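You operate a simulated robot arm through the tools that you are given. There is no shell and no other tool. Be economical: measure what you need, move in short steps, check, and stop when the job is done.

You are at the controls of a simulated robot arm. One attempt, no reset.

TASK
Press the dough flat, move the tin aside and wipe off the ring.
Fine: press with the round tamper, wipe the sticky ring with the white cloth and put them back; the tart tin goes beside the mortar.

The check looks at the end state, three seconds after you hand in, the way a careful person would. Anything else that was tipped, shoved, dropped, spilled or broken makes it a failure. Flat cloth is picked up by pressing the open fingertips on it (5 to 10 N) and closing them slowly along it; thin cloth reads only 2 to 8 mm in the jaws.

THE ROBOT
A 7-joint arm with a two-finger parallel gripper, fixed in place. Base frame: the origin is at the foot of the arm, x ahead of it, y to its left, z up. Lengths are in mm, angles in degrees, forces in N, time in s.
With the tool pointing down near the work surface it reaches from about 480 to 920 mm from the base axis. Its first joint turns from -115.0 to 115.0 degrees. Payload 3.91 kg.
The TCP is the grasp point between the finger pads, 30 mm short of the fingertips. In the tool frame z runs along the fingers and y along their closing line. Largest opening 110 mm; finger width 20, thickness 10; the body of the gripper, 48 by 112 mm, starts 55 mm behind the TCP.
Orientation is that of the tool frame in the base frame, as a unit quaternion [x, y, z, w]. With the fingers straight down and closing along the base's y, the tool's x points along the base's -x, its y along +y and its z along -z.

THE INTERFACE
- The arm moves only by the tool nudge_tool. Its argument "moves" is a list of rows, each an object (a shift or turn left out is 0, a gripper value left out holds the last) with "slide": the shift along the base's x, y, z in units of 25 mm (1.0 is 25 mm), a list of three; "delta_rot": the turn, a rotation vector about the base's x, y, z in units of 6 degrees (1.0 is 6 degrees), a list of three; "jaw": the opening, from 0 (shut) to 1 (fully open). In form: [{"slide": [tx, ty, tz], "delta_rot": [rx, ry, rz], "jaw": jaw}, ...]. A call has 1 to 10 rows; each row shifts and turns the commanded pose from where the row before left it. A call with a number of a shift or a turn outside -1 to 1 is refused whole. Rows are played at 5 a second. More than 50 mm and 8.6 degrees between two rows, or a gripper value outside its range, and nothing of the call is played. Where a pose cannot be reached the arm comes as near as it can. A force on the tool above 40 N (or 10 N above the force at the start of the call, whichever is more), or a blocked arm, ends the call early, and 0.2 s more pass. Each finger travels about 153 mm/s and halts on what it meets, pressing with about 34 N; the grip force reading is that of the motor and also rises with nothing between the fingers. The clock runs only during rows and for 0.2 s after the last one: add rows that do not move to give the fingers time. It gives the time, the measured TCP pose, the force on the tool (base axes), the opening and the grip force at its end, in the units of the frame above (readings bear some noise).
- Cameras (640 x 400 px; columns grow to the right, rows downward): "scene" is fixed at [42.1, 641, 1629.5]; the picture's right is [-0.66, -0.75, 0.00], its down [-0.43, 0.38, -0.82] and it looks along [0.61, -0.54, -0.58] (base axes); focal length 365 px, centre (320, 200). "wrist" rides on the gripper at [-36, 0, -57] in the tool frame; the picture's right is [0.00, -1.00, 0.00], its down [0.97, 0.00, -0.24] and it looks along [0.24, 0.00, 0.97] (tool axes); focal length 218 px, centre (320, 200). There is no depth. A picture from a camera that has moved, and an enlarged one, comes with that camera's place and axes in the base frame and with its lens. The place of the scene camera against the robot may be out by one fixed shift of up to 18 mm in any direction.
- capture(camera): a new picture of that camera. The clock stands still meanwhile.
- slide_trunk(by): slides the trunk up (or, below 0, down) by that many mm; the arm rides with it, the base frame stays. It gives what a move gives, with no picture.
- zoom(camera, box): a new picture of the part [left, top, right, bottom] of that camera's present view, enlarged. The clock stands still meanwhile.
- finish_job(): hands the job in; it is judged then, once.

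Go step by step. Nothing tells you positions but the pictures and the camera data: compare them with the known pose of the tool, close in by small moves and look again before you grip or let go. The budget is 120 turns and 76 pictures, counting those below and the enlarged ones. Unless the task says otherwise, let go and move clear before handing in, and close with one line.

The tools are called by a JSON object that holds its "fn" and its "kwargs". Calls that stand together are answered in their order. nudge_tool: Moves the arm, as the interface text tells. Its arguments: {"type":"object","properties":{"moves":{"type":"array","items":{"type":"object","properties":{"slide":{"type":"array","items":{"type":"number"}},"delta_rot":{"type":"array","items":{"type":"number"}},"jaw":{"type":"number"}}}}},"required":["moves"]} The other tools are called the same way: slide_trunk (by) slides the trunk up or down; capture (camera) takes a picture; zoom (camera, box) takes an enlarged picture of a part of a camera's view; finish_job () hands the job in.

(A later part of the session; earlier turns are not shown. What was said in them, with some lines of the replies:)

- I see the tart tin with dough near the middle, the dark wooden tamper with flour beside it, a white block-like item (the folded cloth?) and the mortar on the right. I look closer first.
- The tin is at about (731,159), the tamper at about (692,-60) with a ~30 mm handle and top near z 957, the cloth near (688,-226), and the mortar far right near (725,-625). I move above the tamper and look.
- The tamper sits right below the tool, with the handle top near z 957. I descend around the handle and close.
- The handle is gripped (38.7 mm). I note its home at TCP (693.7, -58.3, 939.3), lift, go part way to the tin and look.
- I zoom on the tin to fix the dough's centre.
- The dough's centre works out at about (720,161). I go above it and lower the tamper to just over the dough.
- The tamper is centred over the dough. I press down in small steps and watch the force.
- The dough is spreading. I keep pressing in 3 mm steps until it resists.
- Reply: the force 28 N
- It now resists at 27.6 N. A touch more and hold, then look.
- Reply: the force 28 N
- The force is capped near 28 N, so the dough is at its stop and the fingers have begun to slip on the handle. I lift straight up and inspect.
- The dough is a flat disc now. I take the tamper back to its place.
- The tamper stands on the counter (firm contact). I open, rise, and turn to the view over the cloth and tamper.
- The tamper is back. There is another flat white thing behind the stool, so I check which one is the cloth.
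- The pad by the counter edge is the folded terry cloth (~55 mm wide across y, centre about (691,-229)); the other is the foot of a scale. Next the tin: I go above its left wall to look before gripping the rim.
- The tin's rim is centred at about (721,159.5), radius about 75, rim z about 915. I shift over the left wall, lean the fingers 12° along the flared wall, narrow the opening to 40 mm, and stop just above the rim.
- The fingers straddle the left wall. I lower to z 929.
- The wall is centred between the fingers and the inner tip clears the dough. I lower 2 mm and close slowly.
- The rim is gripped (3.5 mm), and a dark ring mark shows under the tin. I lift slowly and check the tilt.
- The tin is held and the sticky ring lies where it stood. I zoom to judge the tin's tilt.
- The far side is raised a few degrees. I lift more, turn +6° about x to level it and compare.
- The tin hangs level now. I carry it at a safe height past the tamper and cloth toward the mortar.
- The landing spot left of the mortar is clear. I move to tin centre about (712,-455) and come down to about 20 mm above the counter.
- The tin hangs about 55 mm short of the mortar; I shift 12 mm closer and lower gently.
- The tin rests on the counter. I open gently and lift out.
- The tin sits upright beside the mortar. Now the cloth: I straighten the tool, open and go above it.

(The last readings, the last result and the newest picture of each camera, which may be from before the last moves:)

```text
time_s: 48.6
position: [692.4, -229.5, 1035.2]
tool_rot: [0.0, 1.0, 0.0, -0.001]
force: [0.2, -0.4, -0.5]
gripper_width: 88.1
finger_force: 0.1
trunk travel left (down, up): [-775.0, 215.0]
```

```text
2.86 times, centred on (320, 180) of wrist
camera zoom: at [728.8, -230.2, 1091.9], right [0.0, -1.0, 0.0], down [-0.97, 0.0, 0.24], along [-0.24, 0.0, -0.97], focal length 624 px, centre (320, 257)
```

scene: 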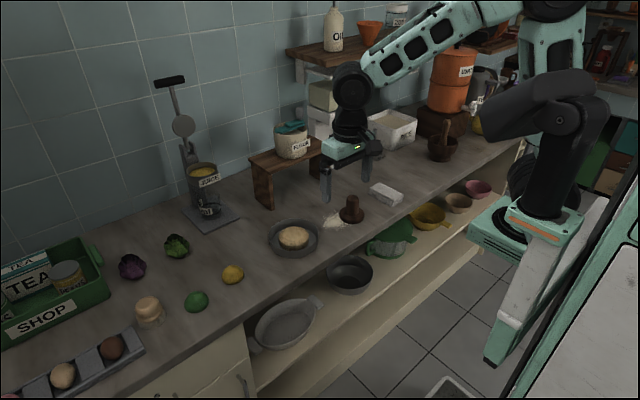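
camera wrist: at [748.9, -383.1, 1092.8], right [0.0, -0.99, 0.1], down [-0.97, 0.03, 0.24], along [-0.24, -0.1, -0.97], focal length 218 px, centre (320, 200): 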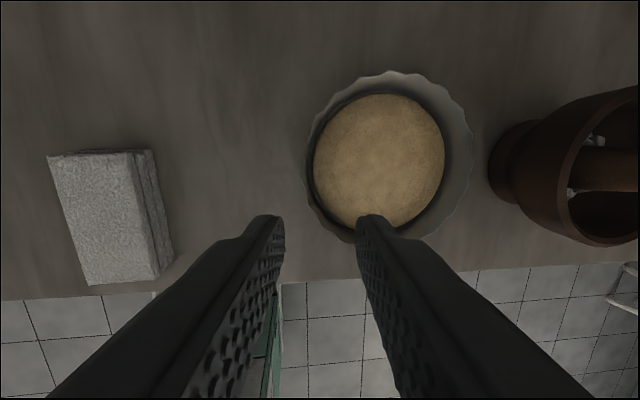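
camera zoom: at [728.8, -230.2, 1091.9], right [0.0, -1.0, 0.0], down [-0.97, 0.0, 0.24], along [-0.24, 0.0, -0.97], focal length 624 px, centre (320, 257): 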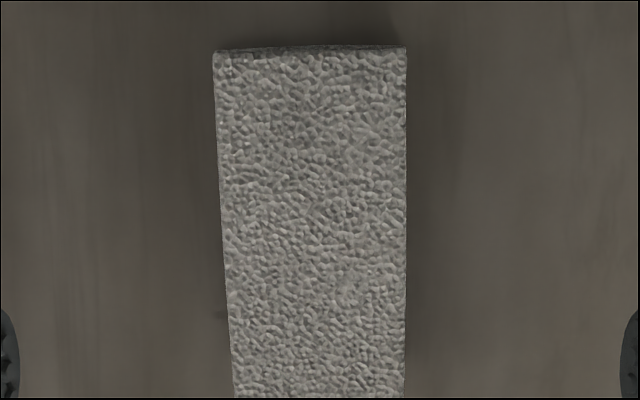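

The cloth is centred below the fingers. I descend so the fingertips stop about 8 mm above the counter and close on its sides.

{"fn": "nudge_tool", "kwargs": {"moves": [{"slide": [-0.05, 0, -0.9]}, {"slide": [-0.05, 0, -0.9]}, {"slide": [0, 0, -0.9]}, {"slide": [0, 0, -0.9]}, {"slide": [0, 0, -0.7]}, {"slide": [0, 0, -0.4]}, {}]}}

{"fn": "nudge_tool", "kwargs": {"moves": [{"jaw": 0.65}, {"jaw": 0.55}, {"jaw": 0.48}, {"jaw": 0.42}, {"jaw": 0.36}, {"jaw": 0.3}, {}]}}

{"fn": "zoom", "kwargs": {"camera": "scene", "box": [340, 140, 440, 215]}}

```text
time_s: 50.2
position: [687.3, -231.7, 917.0]
tool_rot: [0.001, 1.0, -0.001, -0.001]
force: [0.3, 0.2, 0.2]
gripper_width: 87.7
finger_force: 0.1
trunk travel left (down, up): [-775.0, 215.0]
```

```text
time_s: 51.8
position: [687.9, -231.7, 917.4]
tool_rot: [0.001, 1.0, 0.001, 0.0]
force: [0.1, 0.7, 0.7]
gripper_width: 58.9
finger_force: 34.1
trunk travel left (down, up): [-775.0, 215.0]
```

```text
5.33 times, centred on (390, 178) of scene
camera zoom: at [42.1, 641.0, 1629.5], right [-0.66, -0.75, 0.0], down [-0.43, 0.38, -0.82], along [0.61, -0.54, -0.58], focal length 1947 px, centre (-53, 320)
```

zoom: 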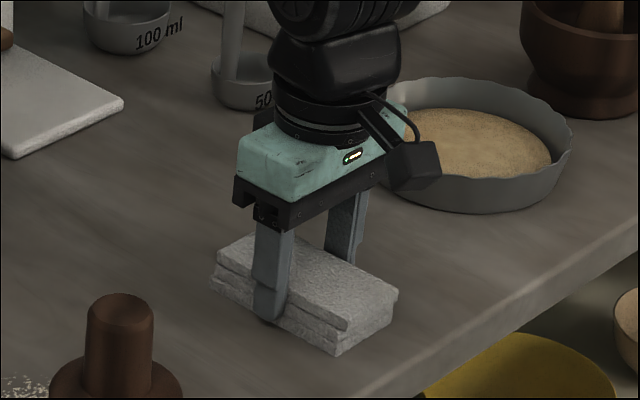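

The cloth is held (58.9 mm). Home is TCP (687.9,-231.7,917.4). I lift it and carry it over the tamper towards the ring, then look.

{"fn": "nudge_tool", "kwargs": {"moves": [{"slide": [0, 0, 0.6]}, {"slide": [0, 0, 1]}, {"slide": [0, 0, 1]}, {"slide": [0, 0, 1]}, {"slide": [0, 0, 1]}, {"slide": [0, 0.6, 0.9]}, {"slide": [0, 1, 0]}, {"slide": [0, 1, 0]}, {"slide": [0, 1, 0]}, {"slide": [0, 1, 0]}]}}

{"fn": "nudge_tool", "kwargs": {"moves": [{"slide": [0.1, 1, 0]}, {"slide": [0.1, 1, 0]}, {"slide": [0.1, 1, 0]}, {"slide": [0.1, 1, 0]}, {"slide": [0.1, 1, 0]}, {"slide": [0.1, 1, 0]}, {"slide": [0.1, 1, 0]}, {}]}}

{"fn": "capture", "kwargs": {"camera": "wrist"}}

{"fn": "zoom", "kwargs": {"camera": "scene", "box": [230, 160, 390, 260]}}

```text
time_s: 54.0
position: [690.5, -114.2, 1055.4]
tool_rot: [0.001, 1.0, 0.0, 0.0]
force: [0.4, -0.2, -0.8]
gripper_width: 58.7
finger_force: 33.8
trunk travel left (down, up): [-775.0, 215.0]
```

```text
time_s: 55.8
position: [707.5, 60.2, 1055.4]
tool_rot: [0.001, 1.0, -0.001, 0.0]
force: [-0.5, 0.6, -1.0]
gripper_width: 58.7
finger_force: 33.8
trunk travel left (down, up): [-775.0, 215.0]
```

```text
35 pictures are left
camera wrist: at [744.0, 59.5, 1114.2], right [0.0, -1.0, 0.0], down [-0.97, 0.0, 0.24], along [-0.24, 0.0, -0.97], focal length 218 px, centre (320, 200)
```

wrist: 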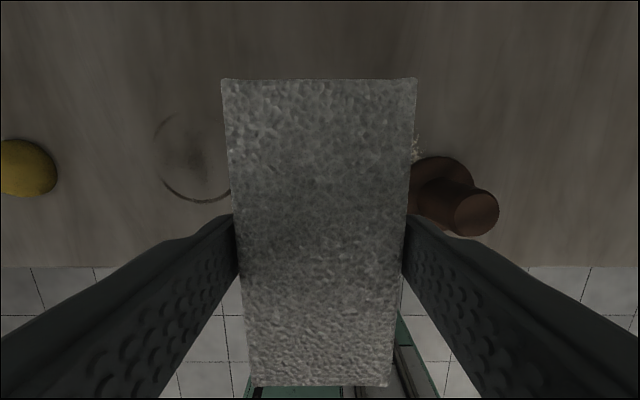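

```text
4.00 times, centred on (310, 210) of scene
camera zoom: at [42.1, 641.0, 1629.5], right [-0.66, -0.75, 0.0], down [-0.43, 0.38, -0.82], along [0.61, -0.54, -0.58], focal length 1460 px, centre (360, 160)
```

zoom: 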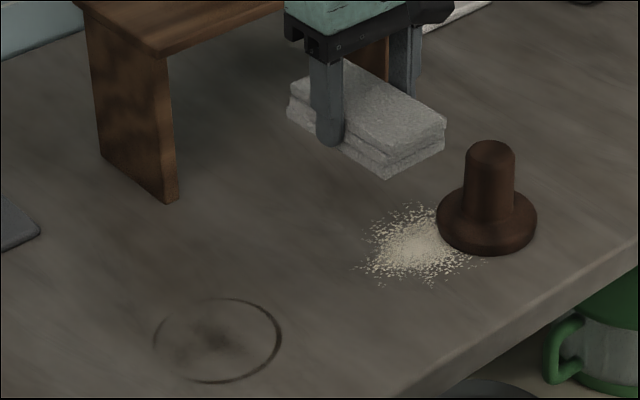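

The ring is centred at about (730,189), radius about 47. The pad spans it in x, so I set it down at y 125, press lightly and sweep along y.

{"fn": "nudge_tool", "kwargs": {"moves": [{"slide": [0.3, 0.9, 0]}, {"slide": [0.3, 0.9, 0]}, {"slide": [0.3, 0.8, -0.4]}, {"slide": [0, 0, -1]}, {"slide": [0, 0, -1]}, {"slide": [0, 0, -1]}, {"slide": [0, 0, -1]}, {"slide": [0, 0, -0.6]}, {"slide": [0, 0, -0.2]}, {}]}}

{"fn": "nudge_tool", "kwargs": {"moves": [{"slide": [0, 0, -0.12]}, {"slide": [0, 0, -0.08]}, {}]}}

```text
time_s: 58.0
position: [727.7, 126.0, 924.6]
tool_rot: [0.001, 1.0, -0.001, 0.0]
force: [-0.1, -0.3, -1.0]
gripper_width: 59.0
finger_force: 33.5
trunk travel left (down, up): [-775.0, 215.0]
```

```text
time_s: 58.8
position: [728.8, 125.4, 920.3]
tool_rot: [0.001, 1.0, 0.0, 0.0]
force: [-0.2, -0.4, 0.4]
gripper_width: 59.1
finger_force: 34.0
trunk travel left (down, up): [-775.0, 215.0]
```

{"fn": "nudge_tool", "kwargs": {"moves": [{"slide": [0.05, 0, -0.08]}, {"slide": [0, 0, -0.04]}, {}]}}

```text
time_s: 59.6
position: [730.5, 124.4, 917.2]
tool_rot: [0.002, 1.0, 0.0, -0.001]
force: [0.4, 0.0, -1.3]
gripper_width: 59.0
finger_force: 34.6
trunk travel left (down, up): [-775.0, 215.0]
```

{"fn": "nudge_tool", "kwargs": {"moves": [{"slide": [0, 0, -0.06]}, {"slide": [0, 0, -0.04]}, {}]}}

```text
time_s: 60.4
position: [730.2, 125.1, 918.1]
tool_rot: [0.001, 1.0, -0.001, 0.001]
force: [-7.2, -5.1, 26.5]
gripper_width: 59.1
finger_force: 34.0
trunk travel left (down, up): [-775.0, 215.0]
```

Contact at z≈918 with 26 N; I ease off slightly and sweep.

{"fn": "nudge_tool", "kwargs": {"moves": [{"slide": [0, 0, 0.03]}, {"slide": [0, 0.52, 0]}, {"slide": [0, 0.52, 0]}, {"slide": [0, 0.52, 0]}, {"slide": [0, 0.52, 0]}, {"slide": [0, 0.52, 0]}, {"slide": [0, 0.52, 0]}, {"slide": [0, 0.52, 0]}, {"slide": [0, 0.52, 0]}, {"slide": [0, 0.52, 0]}]}}

{"fn": "zoom", "kwargs": {"camera": "scene", "box": [230, 160, 390, 260]}}

```text
time_s: 62.6
position: [729.7, 243.1, 915.7]
tool_rot: [0.0, 1.0, 0.0, 0.001]
force: [0.5, -10.9, 24.5]
gripper_width: 58.9
finger_force: 33.4
trunk travel left (down, up): [-775.0, 215.0]
```

```text
4.00 times, centred on (310, 210) of scene
camera zoom: at [42.1, 641.0, 1629.5], right [-0.66, -0.75, 0.0], down [-0.43, 0.38, -0.82], along [0.61, -0.54, -0.58], focal length 1460 px, centre (360, 160)
```

zoom: 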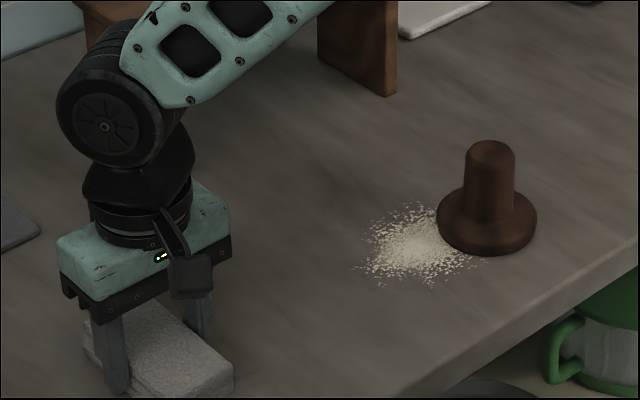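

The swept part looks clean. I sweep back once and forth again for thoroughness.

{"fn": "nudge_tool", "kwargs": {"moves": [{"slide": [0, 0, 0.03]}, {"slide": [0.06, -0.52, 0]}, {"slide": [0.06, -0.52, 0]}, {"slide": [0.06, -0.52, 0]}, {"slide": [0, -0.52, 0]}, {"slide": [0, -0.52, 0]}, {"slide": [-0.1, -0.52, 0]}, {"slide": [-0.1, -0.52, 0]}, {"slide": [-0.1, -0.52, 0]}, {"slide": [0, -0.52, 0]}]}}

{"fn": "zoom", "kwargs": {"camera": "scene", "box": [230, 160, 390, 260]}}

```text
time_s: 64.8
position: [728.5, 123.9, 917.3]
tool_rot: [0.001, 1.0, 0.0, 0.0]
force: [0.3, 4.9, 12.7]
gripper_width: 59.0
finger_force: 33.9
trunk travel left (down, up): [-775.0, 215.0]
```

```text
4.00 times, centred on (310, 210) of scene
camera zoom: at [42.1, 641.0, 1629.5], right [-0.66, -0.75, 0.0], down [-0.43, 0.38, -0.82], along [0.61, -0.54, -0.58], focal length 1460 px, centre (360, 160)
```

zoom: 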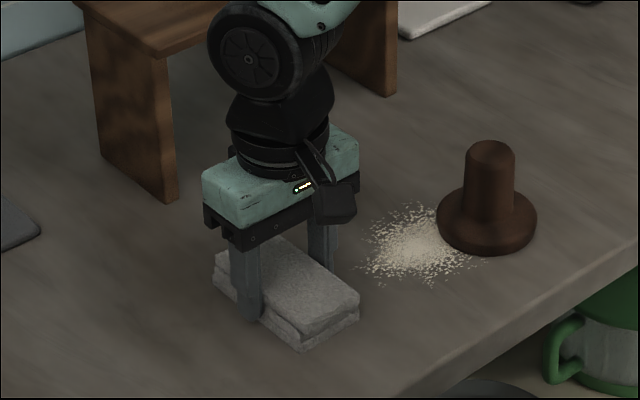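

No ring is visible any more. I lift the cloth and check the spot.

{"fn": "nudge_tool", "kwargs": {"moves": [{"slide": [0, 0, 0.4]}, {"slide": [0, 0, 1]}, {"slide": [0, 0, 1]}, {"slide": [0, 0, 1]}, {"slide": [0, 0, 1]}, {"slide": [0, 0, 1]}, {"slide": [0, -0.9, 0.2]}, {"slide": [0, -0.9, 0]}, {"slide": [0, -0.9, 0]}, {}]}}

{"fn": "zoom", "kwargs": {"camera": "scene", "box": [250, 200, 346, 260]}}

{"fn": "capture", "kwargs": {"camera": "wrist"}}

```text
time_s: 67.0
position: [726.7, 58.9, 1056.9]
tool_rot: [-0.001, 1.0, 0.0, 0.001]
force: [0.0, -0.9, -0.9]
gripper_width: 59.0
finger_force: 34.1
trunk travel left (down, up): [-775.0, 215.0]
```

```text
6.67 times, centred on (298, 230) of scene
camera zoom: at [42.1, 641.0, 1629.5], right [-0.66, -0.75, 0.0], down [-0.43, 0.38, -0.82], along [0.61, -0.54, -0.58], focal length 2434 px, centre (467, 0)
```

zoom: 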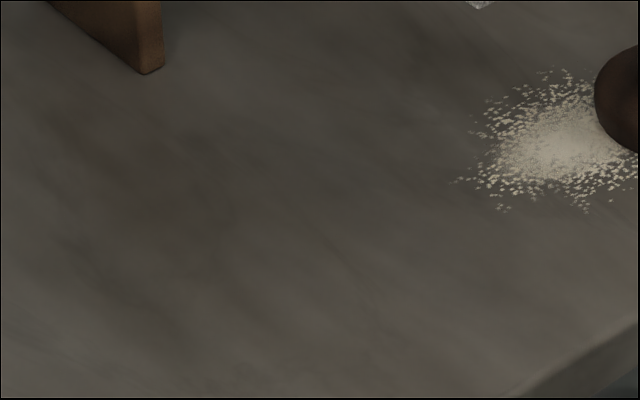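

```text
30 pictures are left
camera wrist: at [763.7, 58.4, 1115.1], right [0.0, -1.0, 0.0], down [-0.97, 0.0, 0.24], along [-0.24, 0.0, -0.97], focal length 218 px, centre (320, 200)
```

wrist: 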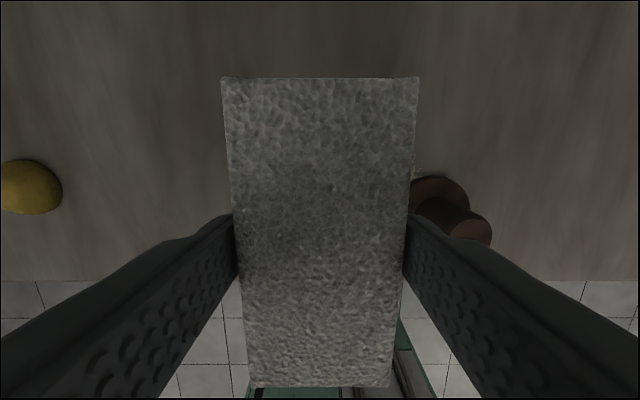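

The counter is clean. I carry the cloth back to its place.

{"fn": "nudge_tool", "kwargs": {"moves": [{"slide": [-0.13, -0.97, 0]}, {"slide": [-0.13, -0.97, 0]}, {"slide": [-0.13, -0.97, 0]}, {"slide": [-0.13, -0.97, 0]}, {"slide": [-0.13, -0.97, 0]}, {"slide": [-0.13, -0.97, 0]}, {"slide": [-0.13, -0.97, 0]}, {"slide": [-0.13, -0.97, 0]}, {"slide": [-0.13, -0.97, 0]}, {"slide": [-0.13, -0.97, 0]}]}}

{"fn": "nudge_tool", "kwargs": {"moves": [{"slide": [-0.13, -0.97, 0]}, {"slide": [-0.13, -0.95, 0]}, {"slide": [0, 0, -1]}, {"slide": [0, 0, -1]}, {"slide": [0, 0, -1]}, {"slide": [0, 0, -1]}, {"slide": [0, 0, -0.8]}, {"slide": [0, 0, -0.4]}, {}]}}

```text
time_s: 69.2
position: [694.9, -185.4, 1055.3]
tool_rot: [0.0, 1.0, -0.001, 0.0]
force: [0.6, 1.5, -1.1]
gripper_width: 58.8
finger_force: 34.3
trunk travel left (down, up): [-775.0, 215.0]
```

```text
time_s: 71.2
position: [687.6, -234.4, 926.1]
tool_rot: [0.0, 1.0, 0.0, 0.0]
force: [0.6, -0.3, -0.1]
gripper_width: 58.8
finger_force: 33.7
trunk travel left (down, up): [-775.0, 215.0]
```

{"fn": "nudge_tool", "kwargs": {"moves": [{"slide": [0, 0.08, -0.12]}, {"slide": [0, 0, -0.12]}, {"slide": [0, 0, -0.08]}, {}]}}

```text
time_s: 72.2
position: [688.8, -231.3, 917.3]
tool_rot: [0.0, 1.0, -0.001, 0.001]
force: [-0.1, 0.1, -0.3]
gripper_width: 58.8
finger_force: 34.7
trunk travel left (down, up): [-775.0, 215.0]
```

{"fn": "nudge_tool", "kwargs": {"moves": [{"slide": [0, 0, -0.06]}, {"slide": [0, 0, -0.02]}, {}]}}

```text
time_s: 73.0
position: [688.9, -231.3, 917.7]
tool_rot: [0.001, 1.0, 0.0, 0.0]
force: [-3.9, -0.2, 12.2]
gripper_width: 58.9
finger_force: 33.8
trunk travel left (down, up): [-775.0, 215.0]
```

The cloth touches the counter. I open gradually, rise, and check everything.

{"fn": "nudge_tool", "kwargs": {"moves": [{"jaw": 0.56}, {"jaw": 0.65}, {"jaw": 0.8}, {}, {"slide": [0, 0, 0.5]}, {"slide": [0, 0, 1]}, {"slide": [0, 0, 1]}, {"slide": [0, 0, 1]}, {"slide": [0, 0, 1]}, {"slide": [0, 0, 1]}]}}

{"fn": "nudge_tool", "kwargs": {"moves": [{"slide": [-0.5, 0, 1]}, {"slide": [-1, 0, 1]}, {"slide": [-1, 0, 1]}, {"slide": [-1, 0, 0.5]}, {"slide": [-1, 0, 0]}, {}]}}

{"fn": "capture", "kwargs": {"camera": "scene"}}

{"fn": "zoom", "kwargs": {"camera": "scene", "box": [240, 110, 480, 260]}}

```text
time_s: 75.2
position: [687.4, -230.4, 1054.8]
tool_rot: [0.0, 1.0, 0.0, 0.0]
force: [0.0, -0.3, 0.1]
gripper_width: 87.9
finger_force: 0.0
trunk travel left (down, up): [-775.0, 215.0]
```

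```text
time_s: 76.6
position: [574.8, -228.2, 1140.9]
tool_rot: [0.001, 1.0, 0.0, 0.0]
force: [-0.5, -0.2, -0.1]
gripper_width: 87.9
finger_force: 0.1
trunk travel left (down, up): [-775.0, 215.0]
```

```text
29 pictures are left
```

scene: 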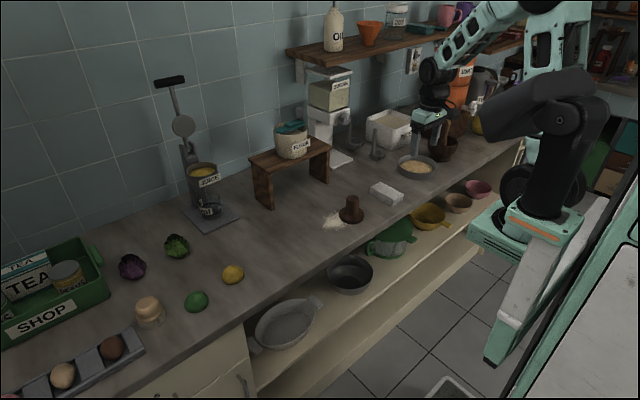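

```text
2.67 times, centred on (360, 185) of scene
camera zoom: at [42.1, 641.0, 1629.5], right [-0.66, -0.75, 0.0], down [-0.43, 0.38, -0.82], along [0.61, -0.54, -0.58], focal length 973 px, centre (213, 240)
```

zoom: 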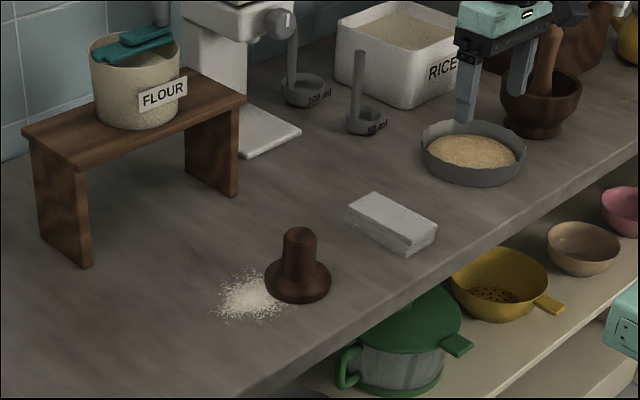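

Everything is in place: the dough is flat, the tin stands beside the mortar, the ring is gone, the tamper and cloth are back, and the arm is clear. I hand in.

{"fn": "finish_job", "kwargs": {}}

```text
The job is handed in.
```

I pressed the dough flat with the tamper, set the tin down beside the mortar and wiped the ring off with the white cloth. The tamper and cloth are back in their places, and the job is handed in.
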